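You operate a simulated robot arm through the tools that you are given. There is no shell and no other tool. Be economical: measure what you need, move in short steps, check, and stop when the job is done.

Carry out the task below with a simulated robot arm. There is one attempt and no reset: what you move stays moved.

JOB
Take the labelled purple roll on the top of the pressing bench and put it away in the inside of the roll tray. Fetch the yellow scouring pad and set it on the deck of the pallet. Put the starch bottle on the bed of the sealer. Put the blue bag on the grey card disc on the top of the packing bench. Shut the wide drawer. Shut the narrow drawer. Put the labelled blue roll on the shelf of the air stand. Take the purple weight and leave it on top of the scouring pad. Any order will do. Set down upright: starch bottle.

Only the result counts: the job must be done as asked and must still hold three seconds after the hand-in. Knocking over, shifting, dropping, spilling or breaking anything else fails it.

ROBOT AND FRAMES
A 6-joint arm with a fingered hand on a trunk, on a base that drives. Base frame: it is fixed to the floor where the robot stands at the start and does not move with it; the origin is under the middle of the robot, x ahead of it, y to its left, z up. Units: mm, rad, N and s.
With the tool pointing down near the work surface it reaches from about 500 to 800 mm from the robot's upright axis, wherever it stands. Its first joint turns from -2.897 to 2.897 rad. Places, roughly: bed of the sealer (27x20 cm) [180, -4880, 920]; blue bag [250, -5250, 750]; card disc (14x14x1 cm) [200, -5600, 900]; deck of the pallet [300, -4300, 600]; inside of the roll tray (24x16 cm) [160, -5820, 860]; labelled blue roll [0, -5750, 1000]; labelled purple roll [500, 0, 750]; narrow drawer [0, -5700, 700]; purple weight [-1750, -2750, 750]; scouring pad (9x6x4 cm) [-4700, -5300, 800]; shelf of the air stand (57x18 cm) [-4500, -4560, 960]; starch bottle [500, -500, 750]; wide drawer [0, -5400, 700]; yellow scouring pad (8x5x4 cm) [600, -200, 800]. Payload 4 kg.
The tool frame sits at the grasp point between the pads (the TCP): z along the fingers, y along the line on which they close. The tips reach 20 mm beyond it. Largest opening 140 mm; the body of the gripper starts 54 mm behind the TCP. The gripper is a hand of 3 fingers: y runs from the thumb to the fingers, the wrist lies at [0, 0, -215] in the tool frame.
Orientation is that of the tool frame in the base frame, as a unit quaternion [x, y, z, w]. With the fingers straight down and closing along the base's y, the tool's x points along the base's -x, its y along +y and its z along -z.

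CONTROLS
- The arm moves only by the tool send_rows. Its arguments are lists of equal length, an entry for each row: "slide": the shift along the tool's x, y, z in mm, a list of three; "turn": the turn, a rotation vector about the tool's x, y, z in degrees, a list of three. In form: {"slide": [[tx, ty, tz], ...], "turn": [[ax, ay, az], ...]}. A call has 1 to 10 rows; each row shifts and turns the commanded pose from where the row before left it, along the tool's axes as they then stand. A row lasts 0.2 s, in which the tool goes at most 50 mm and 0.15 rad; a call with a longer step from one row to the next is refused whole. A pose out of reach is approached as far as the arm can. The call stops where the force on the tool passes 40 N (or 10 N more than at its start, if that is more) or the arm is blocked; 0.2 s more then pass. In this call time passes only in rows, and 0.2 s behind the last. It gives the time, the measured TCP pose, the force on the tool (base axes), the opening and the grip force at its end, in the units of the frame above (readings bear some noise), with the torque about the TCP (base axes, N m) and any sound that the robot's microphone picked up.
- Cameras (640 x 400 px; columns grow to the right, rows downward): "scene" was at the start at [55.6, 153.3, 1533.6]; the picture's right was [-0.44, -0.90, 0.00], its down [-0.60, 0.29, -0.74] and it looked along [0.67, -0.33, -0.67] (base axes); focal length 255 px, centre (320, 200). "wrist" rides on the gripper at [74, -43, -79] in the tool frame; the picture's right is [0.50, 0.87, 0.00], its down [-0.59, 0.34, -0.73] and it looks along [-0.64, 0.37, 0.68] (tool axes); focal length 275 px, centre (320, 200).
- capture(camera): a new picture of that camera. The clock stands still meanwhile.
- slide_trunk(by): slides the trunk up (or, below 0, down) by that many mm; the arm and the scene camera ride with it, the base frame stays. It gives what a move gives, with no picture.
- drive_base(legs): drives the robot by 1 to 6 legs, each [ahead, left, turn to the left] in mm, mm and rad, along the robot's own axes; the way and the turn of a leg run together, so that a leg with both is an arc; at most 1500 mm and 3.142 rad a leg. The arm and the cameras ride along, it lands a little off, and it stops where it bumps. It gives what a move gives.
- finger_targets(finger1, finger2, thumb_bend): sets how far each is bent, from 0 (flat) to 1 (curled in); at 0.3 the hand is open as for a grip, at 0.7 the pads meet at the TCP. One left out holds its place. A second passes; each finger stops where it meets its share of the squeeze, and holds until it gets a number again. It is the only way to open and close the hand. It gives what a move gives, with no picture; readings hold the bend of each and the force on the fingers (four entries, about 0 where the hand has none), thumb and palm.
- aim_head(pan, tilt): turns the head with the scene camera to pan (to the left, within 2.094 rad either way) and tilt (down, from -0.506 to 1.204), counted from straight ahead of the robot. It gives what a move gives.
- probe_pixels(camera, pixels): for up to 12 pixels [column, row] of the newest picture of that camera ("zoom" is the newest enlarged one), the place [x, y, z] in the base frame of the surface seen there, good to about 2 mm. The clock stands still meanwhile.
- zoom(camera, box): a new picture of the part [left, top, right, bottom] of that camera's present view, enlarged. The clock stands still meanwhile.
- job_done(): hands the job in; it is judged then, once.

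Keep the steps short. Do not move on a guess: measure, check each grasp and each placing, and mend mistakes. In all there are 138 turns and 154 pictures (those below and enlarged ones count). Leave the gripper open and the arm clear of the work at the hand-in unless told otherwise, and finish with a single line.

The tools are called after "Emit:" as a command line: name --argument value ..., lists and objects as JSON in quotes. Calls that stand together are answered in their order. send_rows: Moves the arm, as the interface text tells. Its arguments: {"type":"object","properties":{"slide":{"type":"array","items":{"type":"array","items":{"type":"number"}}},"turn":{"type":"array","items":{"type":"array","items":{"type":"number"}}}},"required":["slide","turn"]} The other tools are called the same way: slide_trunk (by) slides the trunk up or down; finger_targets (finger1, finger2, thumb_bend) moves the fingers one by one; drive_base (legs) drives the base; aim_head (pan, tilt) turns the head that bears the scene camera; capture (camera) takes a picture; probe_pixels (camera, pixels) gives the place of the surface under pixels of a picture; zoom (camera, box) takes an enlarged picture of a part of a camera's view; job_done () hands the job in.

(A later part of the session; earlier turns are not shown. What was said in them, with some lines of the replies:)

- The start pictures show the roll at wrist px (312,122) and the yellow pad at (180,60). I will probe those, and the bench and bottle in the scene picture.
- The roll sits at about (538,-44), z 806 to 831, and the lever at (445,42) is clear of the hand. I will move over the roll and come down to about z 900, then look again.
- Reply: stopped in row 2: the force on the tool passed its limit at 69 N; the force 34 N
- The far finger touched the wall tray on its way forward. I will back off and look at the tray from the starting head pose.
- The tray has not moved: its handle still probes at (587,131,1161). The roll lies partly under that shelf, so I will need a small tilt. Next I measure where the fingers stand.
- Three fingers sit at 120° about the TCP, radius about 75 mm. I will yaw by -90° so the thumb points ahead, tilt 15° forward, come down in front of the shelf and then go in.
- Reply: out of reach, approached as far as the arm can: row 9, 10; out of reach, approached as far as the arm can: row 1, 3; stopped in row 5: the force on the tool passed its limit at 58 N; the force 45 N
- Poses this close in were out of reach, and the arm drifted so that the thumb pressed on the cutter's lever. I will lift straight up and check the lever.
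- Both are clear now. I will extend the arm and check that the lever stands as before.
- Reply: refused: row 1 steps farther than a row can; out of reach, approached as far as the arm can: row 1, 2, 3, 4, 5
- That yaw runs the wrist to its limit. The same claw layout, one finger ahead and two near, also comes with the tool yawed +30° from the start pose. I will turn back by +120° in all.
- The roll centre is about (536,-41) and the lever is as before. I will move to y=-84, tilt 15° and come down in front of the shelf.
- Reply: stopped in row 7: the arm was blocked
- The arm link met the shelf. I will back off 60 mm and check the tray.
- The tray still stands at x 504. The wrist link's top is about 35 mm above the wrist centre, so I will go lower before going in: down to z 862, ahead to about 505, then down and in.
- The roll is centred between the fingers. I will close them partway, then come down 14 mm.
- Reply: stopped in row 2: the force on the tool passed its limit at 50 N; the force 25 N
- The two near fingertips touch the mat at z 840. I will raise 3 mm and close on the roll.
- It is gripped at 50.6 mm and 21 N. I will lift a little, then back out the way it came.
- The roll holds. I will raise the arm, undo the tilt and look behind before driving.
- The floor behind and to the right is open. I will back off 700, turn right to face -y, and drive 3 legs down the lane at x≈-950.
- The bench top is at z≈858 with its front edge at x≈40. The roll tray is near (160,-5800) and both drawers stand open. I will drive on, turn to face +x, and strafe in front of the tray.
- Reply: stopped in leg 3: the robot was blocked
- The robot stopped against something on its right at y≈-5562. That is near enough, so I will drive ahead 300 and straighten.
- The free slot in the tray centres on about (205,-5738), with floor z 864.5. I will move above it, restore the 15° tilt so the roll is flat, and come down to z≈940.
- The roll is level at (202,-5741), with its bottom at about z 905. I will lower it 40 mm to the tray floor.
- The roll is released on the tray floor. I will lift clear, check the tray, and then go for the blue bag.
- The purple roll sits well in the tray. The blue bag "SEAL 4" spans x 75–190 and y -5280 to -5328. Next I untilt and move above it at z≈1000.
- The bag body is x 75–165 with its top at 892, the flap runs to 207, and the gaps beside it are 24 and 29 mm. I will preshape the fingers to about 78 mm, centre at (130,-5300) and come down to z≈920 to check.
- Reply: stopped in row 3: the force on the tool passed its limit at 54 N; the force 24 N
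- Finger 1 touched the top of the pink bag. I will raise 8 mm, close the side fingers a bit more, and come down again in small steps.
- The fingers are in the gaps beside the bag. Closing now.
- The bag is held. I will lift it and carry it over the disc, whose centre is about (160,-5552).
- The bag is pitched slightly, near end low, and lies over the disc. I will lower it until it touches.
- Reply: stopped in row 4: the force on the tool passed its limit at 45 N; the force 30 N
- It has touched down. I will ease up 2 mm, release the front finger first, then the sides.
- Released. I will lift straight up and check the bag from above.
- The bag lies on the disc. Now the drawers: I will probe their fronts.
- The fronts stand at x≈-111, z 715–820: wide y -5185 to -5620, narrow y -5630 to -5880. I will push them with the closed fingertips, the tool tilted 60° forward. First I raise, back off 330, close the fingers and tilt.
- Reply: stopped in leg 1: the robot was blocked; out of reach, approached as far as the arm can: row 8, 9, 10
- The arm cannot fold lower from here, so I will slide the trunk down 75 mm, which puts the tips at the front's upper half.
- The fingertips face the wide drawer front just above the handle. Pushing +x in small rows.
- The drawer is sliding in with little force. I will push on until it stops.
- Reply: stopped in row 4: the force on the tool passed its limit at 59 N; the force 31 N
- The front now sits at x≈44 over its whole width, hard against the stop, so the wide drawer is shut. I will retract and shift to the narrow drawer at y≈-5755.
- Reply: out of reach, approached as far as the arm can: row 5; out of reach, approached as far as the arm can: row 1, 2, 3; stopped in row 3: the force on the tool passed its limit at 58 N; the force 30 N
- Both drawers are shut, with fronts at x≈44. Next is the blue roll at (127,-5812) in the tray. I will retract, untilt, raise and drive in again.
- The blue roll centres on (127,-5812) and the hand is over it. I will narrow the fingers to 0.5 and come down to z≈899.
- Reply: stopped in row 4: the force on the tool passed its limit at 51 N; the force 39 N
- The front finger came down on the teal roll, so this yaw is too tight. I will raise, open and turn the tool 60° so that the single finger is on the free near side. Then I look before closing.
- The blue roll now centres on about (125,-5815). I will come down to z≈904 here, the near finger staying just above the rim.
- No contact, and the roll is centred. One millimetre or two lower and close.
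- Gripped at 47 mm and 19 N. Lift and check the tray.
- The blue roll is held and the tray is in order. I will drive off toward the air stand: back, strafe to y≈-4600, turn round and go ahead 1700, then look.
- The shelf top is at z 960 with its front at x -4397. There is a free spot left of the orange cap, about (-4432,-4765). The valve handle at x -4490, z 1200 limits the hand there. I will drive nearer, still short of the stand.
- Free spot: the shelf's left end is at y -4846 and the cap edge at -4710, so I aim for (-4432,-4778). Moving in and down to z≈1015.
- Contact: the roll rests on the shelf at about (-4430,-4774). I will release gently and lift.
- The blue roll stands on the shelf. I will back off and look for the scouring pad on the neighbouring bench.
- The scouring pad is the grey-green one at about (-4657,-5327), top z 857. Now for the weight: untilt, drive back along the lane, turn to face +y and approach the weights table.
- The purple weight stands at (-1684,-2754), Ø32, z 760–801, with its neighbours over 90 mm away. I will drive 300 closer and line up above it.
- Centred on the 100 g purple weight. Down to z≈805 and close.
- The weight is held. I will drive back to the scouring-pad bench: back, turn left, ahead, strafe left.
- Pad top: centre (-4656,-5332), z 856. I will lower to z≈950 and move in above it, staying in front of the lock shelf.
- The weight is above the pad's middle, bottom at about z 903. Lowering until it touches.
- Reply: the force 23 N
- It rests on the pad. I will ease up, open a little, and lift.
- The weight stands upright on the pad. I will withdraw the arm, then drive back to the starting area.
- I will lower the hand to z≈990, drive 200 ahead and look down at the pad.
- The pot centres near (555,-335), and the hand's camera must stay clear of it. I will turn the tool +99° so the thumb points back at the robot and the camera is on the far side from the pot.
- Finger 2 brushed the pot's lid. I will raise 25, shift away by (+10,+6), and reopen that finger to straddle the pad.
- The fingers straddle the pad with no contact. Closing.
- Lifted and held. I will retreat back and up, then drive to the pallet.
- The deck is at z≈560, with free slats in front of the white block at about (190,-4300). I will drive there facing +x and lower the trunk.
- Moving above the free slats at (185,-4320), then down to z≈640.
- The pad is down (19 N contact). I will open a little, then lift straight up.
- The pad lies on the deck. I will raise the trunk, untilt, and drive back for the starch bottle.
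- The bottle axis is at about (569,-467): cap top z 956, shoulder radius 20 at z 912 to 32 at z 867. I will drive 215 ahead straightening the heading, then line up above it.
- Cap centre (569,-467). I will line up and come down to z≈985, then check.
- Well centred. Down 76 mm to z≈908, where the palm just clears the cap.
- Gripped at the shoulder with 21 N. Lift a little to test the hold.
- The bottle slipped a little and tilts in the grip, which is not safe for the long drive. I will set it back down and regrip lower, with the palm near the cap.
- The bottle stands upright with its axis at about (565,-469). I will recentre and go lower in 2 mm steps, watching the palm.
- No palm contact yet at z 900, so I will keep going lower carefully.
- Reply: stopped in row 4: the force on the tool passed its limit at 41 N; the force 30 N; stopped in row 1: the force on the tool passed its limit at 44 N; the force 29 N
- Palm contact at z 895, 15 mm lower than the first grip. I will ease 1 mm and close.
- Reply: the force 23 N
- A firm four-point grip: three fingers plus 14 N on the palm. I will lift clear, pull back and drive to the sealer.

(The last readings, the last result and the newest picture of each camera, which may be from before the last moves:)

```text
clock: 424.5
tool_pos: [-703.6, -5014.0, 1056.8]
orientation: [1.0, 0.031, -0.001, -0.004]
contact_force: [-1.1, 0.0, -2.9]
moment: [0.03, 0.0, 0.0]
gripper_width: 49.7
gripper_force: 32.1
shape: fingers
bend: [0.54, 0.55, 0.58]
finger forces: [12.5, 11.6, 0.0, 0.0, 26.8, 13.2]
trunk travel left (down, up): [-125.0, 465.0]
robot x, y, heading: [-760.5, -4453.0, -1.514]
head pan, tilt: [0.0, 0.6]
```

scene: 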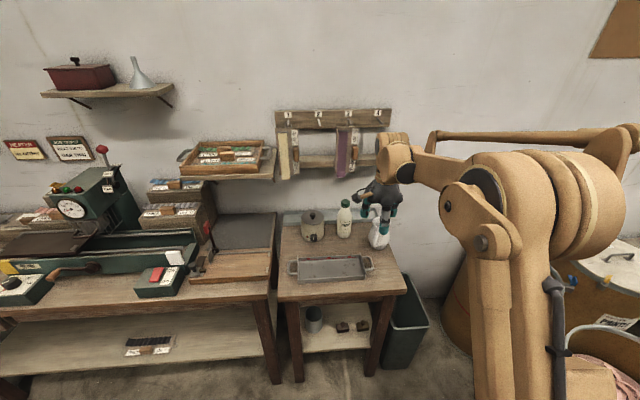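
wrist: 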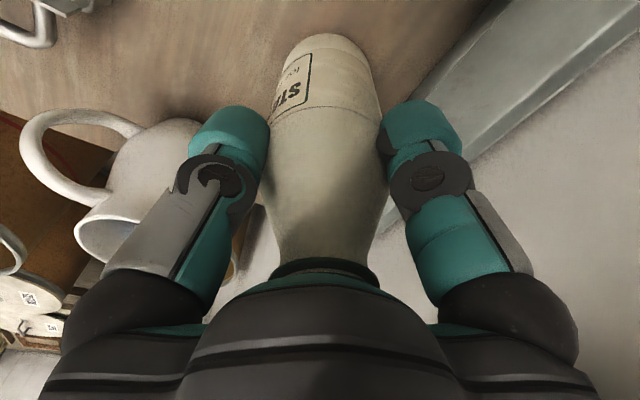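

Emit:
drive_base --legs '[[0, 0, 1.514], [0, -420, 0], [180, 0, 0]]'

Emit:
aim_head --pan -0.15 --tilt 0.7

Emit:
capture --camera "scene"

Emit:
capture --camera "wrist"

```text
clock: 432.0
tool_pos: [-11.9, -4838.2, 1054.6]
orientation: [0.701, 0.713, -0.004, -0.003]
contact_force: [1.0, -0.6, -2.5]
moment: [0.01, 0.06, 0.0]
gripper_width: 49.2
gripper_force: 32.4
shape: fingers
bend: [0.54, 0.55, 0.58]
finger forces: [12.8, 12.3, 0.0, 0.1, 26.0, 13.4]
trunk travel left (down, up): [-125.0, 465.0]
robot x, y, heading: [-573.2, -4871.1, 0.011]
head pan, tilt: [0.0, 0.6]
```

```text
clock: 432.7
tool_pos: [-12.4, -4838.0, 1055.6]
orientation: [0.701, 0.713, -0.004, -0.003]
contact_force: [-0.4, 0.3, -3.6]
moment: [-0.04, 0.0, -0.02]
gripper_width: 49.1
gripper_force: 32.3
shape: fingers
bend: [0.54, 0.55, 0.58]
finger forces: [13.0, 12.3, 0.0, 0.0, 26.0, 13.4]
trunk travel left (down, up): [-125.0, 465.0]
robot x, y, heading: [-572.6, -4871.6, 0.012]
head pan, tilt: [-0.15, 0.7]
```

```text
24 pictures are left
```

scene: 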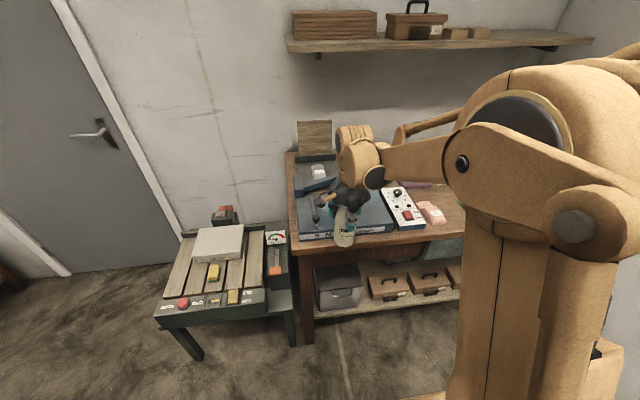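

```text
23 pictures are left
```

wrist: 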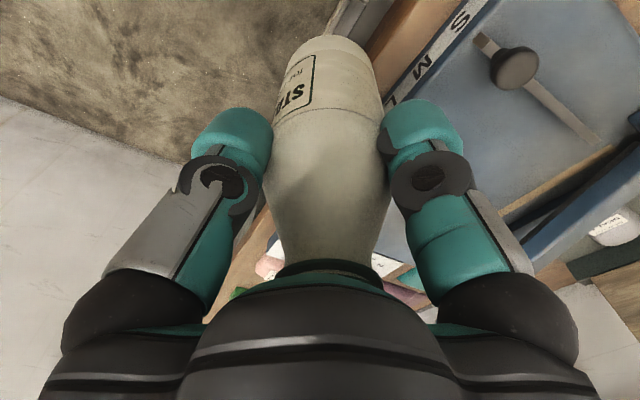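

Emit:
zoom --camera "scene" --box '[280, 110, 440, 260]'

Emit:
probe_pixels --camera "scene" --pixels '[[310, 225], [330, 225], [380, 220], [370, 205], [380, 195], [325, 200], [315, 215], [302, 240], [393, 228], [316, 198], [340, 185], [375, 215]]'

```text
2.67 times, centred on (360, 185) of scene
```

zoom: 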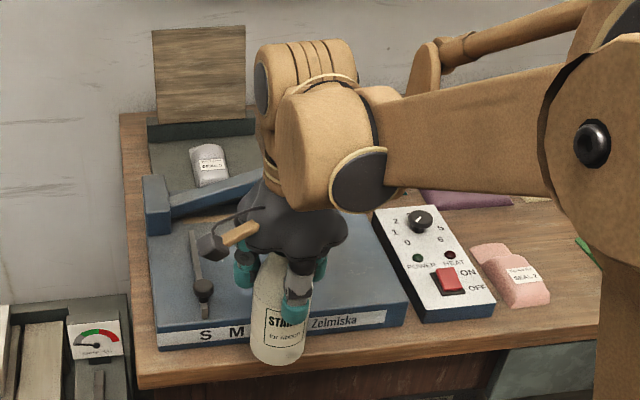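

```text
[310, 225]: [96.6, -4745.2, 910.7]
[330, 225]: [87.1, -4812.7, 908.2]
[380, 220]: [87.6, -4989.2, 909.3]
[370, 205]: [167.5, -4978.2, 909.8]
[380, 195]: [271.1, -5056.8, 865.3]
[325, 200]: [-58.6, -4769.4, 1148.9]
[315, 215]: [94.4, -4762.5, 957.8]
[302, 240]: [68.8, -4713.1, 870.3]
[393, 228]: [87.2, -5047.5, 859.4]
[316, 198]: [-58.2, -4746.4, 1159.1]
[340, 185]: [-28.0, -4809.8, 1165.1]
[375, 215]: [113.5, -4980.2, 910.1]
```

Emit:
probe_pixels --camera "wrist" --pixels '[[515, 70], [480, 40], [560, 170], [600, 210], [560, 245], [620, 170], [520, 215], [630, 240], [450, 90], [545, 205], [600, 235], [590, 130]]'

Emit:
probe_pixels --camera "scene" --pixels '[[308, 192], [318, 190], [330, 186], [340, 183], [345, 178], [304, 178], [375, 205], [360, 218], [318, 170]]'

```text
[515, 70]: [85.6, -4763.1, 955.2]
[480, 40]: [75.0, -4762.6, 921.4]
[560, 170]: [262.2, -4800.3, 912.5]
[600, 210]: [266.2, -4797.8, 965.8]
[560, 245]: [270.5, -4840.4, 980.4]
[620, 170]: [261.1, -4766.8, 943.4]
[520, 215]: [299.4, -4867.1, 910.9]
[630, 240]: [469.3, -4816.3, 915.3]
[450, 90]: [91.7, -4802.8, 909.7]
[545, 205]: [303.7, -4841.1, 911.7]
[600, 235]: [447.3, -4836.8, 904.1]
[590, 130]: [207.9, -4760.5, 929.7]
```

```text
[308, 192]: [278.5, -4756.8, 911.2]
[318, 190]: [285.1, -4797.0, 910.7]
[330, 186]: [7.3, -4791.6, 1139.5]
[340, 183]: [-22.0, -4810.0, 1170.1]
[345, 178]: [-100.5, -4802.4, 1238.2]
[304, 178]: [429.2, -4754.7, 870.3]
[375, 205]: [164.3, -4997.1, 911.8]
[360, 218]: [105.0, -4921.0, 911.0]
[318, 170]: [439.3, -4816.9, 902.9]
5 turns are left
```

Free bed lies around (150,-4910), in front of the raised arm. I will move there and lower until the bottle touches.

Emit:
send_rows --slide '[[-18.7, 40.2, 0], [-18.7, 40.2, 0], [-18.7, 40.2, 0], [-18.7, 40.2, 0], [0, 0, 22], [0, 0, 3], [0, 0, 2], [0, 0, 2], [0, 0, 1.5], [0, 0, 1.5]]' --turn '[[0, 0, 0], [0, 0, 0], [0, 0, 0], [0, 0, 0], [0, 0, 0], [0, 0, 0], [0, 0, 0], [0, 0, 0], [0, 0, 0], [0, 0, 0]]'

Emit:
capture --camera "wrist"

Emit:
zoom --camera "scene" --box '[290, 130, 430, 250]'

```text
clock: 435.0
tool_pos: [147.0, -4910.8, 1027.3]
orientation: [0.701, 0.713, -0.002, -0.001]
contact_force: [2.0, 0.6, 28.9]
moment: [0.03, 0.15, -0.01]
gripper_width: 48.6
gripper_force: 44.0
shape: fingers
bend: [0.54, 0.55, 0.58]
finger forces: [13.6, 12.8, 0.0, 0.0, 27.7, 33.7]
trunk travel left (down, up): [-125.0, 465.0]
robot x, y, heading: [-571.4, -4869.2, 0.009]
head pan, tilt: [-0.15, 0.7]
stopped in row 10: the force on the tool passed its limit at 41 N (the readings are from after the stop); the commanded pose is now the measured one
```

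```text
21 pictures are left
```

wrist: 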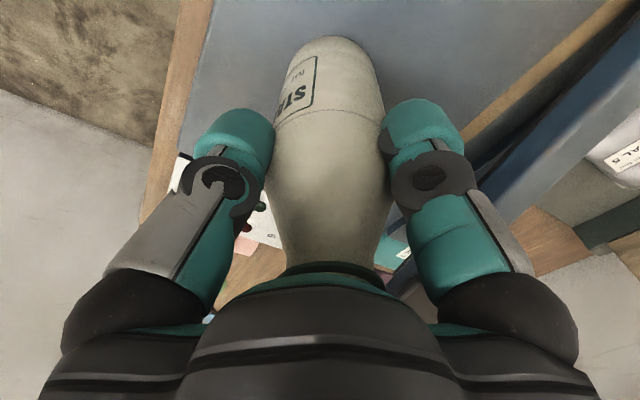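

```text
3.33 times, centred on (360, 190) of scene
4 turns are left
```

zoom: 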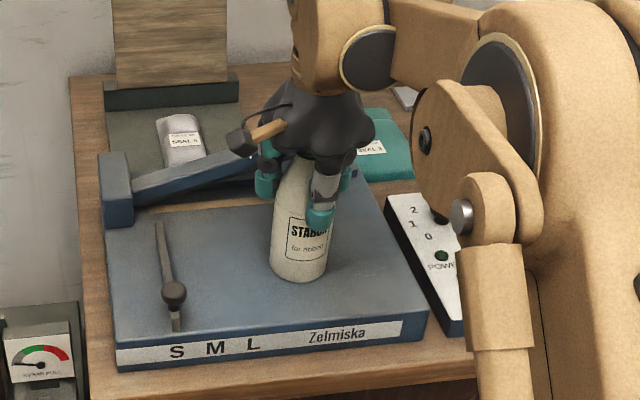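

The bottle stands upright on the bed with firm contact. I will ease up, open gently, lift clear and check.

Emit:
send_rows --slide '[[0, 0, -1.5]]' --turn '[[0, 0, 0]]'

Emit:
finger_targets --finger1 0.5 --finger2 0.5 --thumb_bend 0.5

Emit:
finger_targets --finger1 0.4 --finger2 0.4 --thumb_bend 0.4

Emit:
send_rows --slide '[[0, 0, -15], [0, 0, -30], [0, 0, -35], [0, 0, -35]]' --turn '[[0, 0, 0], [0, 0, 0], [0, 0, 0], [0, 0, 0]]'

Emit:
capture --camera "wrist"

Emit:
capture --camera "scene"

```text
clock: 435.4
tool_pos: [147.8, -4911.2, 1026.6]
orientation: [0.701, 0.713, -0.003, -0.002]
contact_force: [0.8, -0.3, 22.8]
moment: [-0.04, 0.31, 0.0]
gripper_width: 48.6
gripper_force: 42.2
shape: fingers
bend: [0.54, 0.55, 0.58]
finger forces: [13.2, 12.9, 0.0, 0.0, 28.7, 29.5]
trunk travel left (down, up): [-125.0, 465.0]
robot x, y, heading: [-573.9, -4867.9, 0.009]
head pan, tilt: [-0.15, 0.7]
```

```text
clock: 436.4
tool_pos: [148.6, -4910.8, 1026.2]
orientation: [0.701, 0.713, -0.002, -0.001]
contact_force: [4.5, 0.4, 26.7]
moment: [0.04, 0.06, 0.0]
gripper_width: 63.5
gripper_force: 13.0
shape: fingers
bend: [0.5, 0.5, 0.5]
finger forces: [0.0, 0.0, 0.2, 0.1, 0.1, 27.0]
trunk travel left (down, up): [-125.0, 465.0]
robot x, y, heading: [-569.0, -4873.4, 0.012]
head pan, tilt: [-0.15, 0.7]
```

```text
clock: 437.4
tool_pos: [147.8, -4910.4, 1026.3]
orientation: [0.701, 0.713, -0.002, -0.002]
contact_force: [4.1, 0.8, 27.7]
moment: [0.04, 0.04, 0.0]
gripper_width: 94.7
gripper_force: 14.1
shape: fingers
bend: [0.4, 0.4, 0.4]
finger forces: [0.0, 0.1, 0.0, 0.1, 0.1, 27.4]
trunk travel left (down, up): [-125.0, 465.0]
robot x, y, heading: [-572.6, -4867.7, 0.009]
head pan, tilt: [-0.15, 0.7]
```

```text
clock: 438.4
tool_pos: [149.0, -4910.3, 1141.2]
orientation: [0.701, 0.713, -0.003, -0.002]
contact_force: [-0.2, -0.1, 0.1]
moment: [-0.02, 0.01, -0.01]
gripper_width: 94.8
gripper_force: 0.1
shape: fingers
bend: [0.4, 0.4, 0.4]
finger forces: [0.0, 0.0, 0.0, 0.1, 0.2, 0.0]
trunk travel left (down, up): [-125.0, 465.0]
robot x, y, heading: [-573.2, -4869.9, 0.009]
head pan, tilt: [-0.15, 0.7]
```

```text
19 pictures are left
```

wrist: 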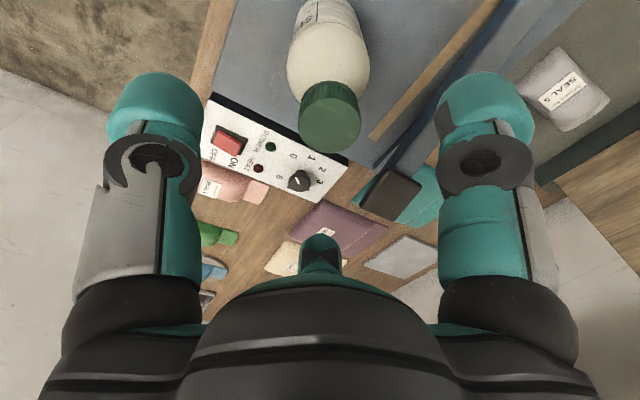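

```text
18 pictures are left
3 turns are left
```

scene: 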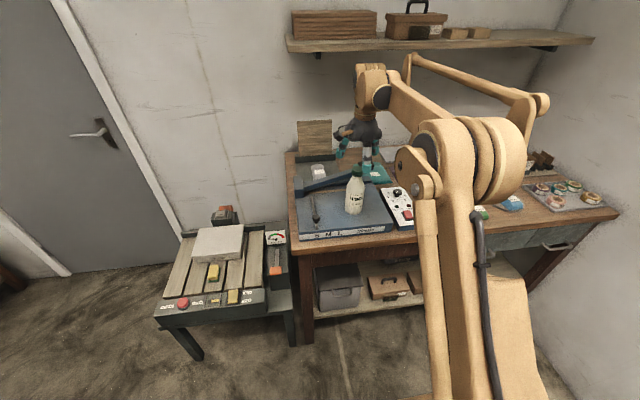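

The bottle stands upright on the bed. I will open the hand and back away from the bench.

Emit:
drive_base --legs '[[-350, 0, 0]]'

Emit:
finger_targets --finger1 0.3 --finger2 0.3 --thumb_bend 0.3

Emit:
aim_head --pan -0.35 --tilt 0.6

Emit:
capture --camera "scene"

```text
clock: 440.7
tool_pos: [-206.5, -4915.1, 1140.3]
orientation: [0.701, 0.713, -0.003, -0.002]
contact_force: [0.1, -0.5, 0.4]
moment: [-0.03, 0.0, 0.0]
gripper_width: 94.6
gripper_force: 0.0
shape: fingers
bend: [0.4, 0.4, 0.4]
finger forces: [0.0, 0.0, 0.0, 0.0, 0.1, 0.1]
trunk travel left (down, up): [-125.0, 465.0]
robot x, y, heading: [-926.7, -4873.2, 0.009]
head pan, tilt: [-0.15, 0.7]
```

```text
clock: 441.7
tool_pos: [-205.6, -4915.1, 1140.9]
orientation: [0.701, 0.713, -0.004, -0.002]
contact_force: [0.1, -0.1, -0.4]
moment: [-0.01, 0.03, 0.03]
gripper_width: 124.0
gripper_force: 0.0
shape: fingers
bend: [0.3, 0.3, 0.3]
finger forces: [0.0, 0.1, 0.0, 0.0, 0.0, 0.0]
trunk travel left (down, up): [-125.0, 465.0]
robot x, y, heading: [-930.6, -4873.0, 0.01]
head pan, tilt: [-0.15, 0.7]
```

```text
clock: 442.4
tool_pos: [-206.2, -4914.3, 1140.7]
orientation: [0.701, 0.713, -0.004, -0.003]
contact_force: [0.6, -0.2, -0.4]
moment: [0.0, -0.01, 0.01]
gripper_width: 124.4
gripper_force: 0.0
shape: fingers
bend: [0.3, 0.3, 0.3]
finger forces: [0.0, 0.0, 0.0, 0.0, 0.0, 0.1]
trunk travel left (down, up): [-125.0, 465.0]
robot x, y, heading: [-929.2, -4870.5, 0.011]
head pan, tilt: [-0.351, 0.6]
```

```text
17 pictures are left
2 turns are left
```

scene: 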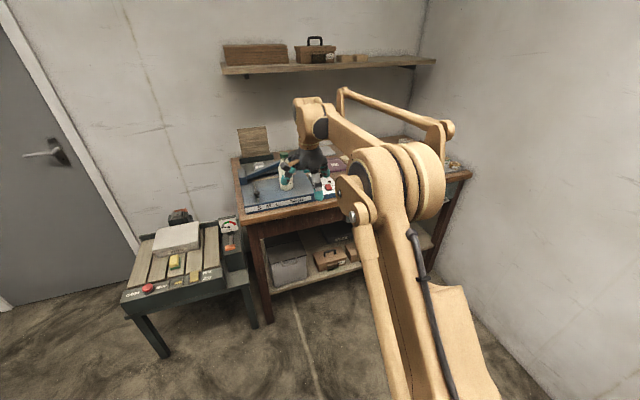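

Everything is placed, the hand is open and the arm is clear, so I am handing in.

Emit:
job_done

```text
The job is handed in.
```

All eight parts of the job were done and the job is handed in, though along the way the arm touched the wall tray, its shelf, the cutter's lever, the teal roll, the pink bag and the pot, none visibly moved.
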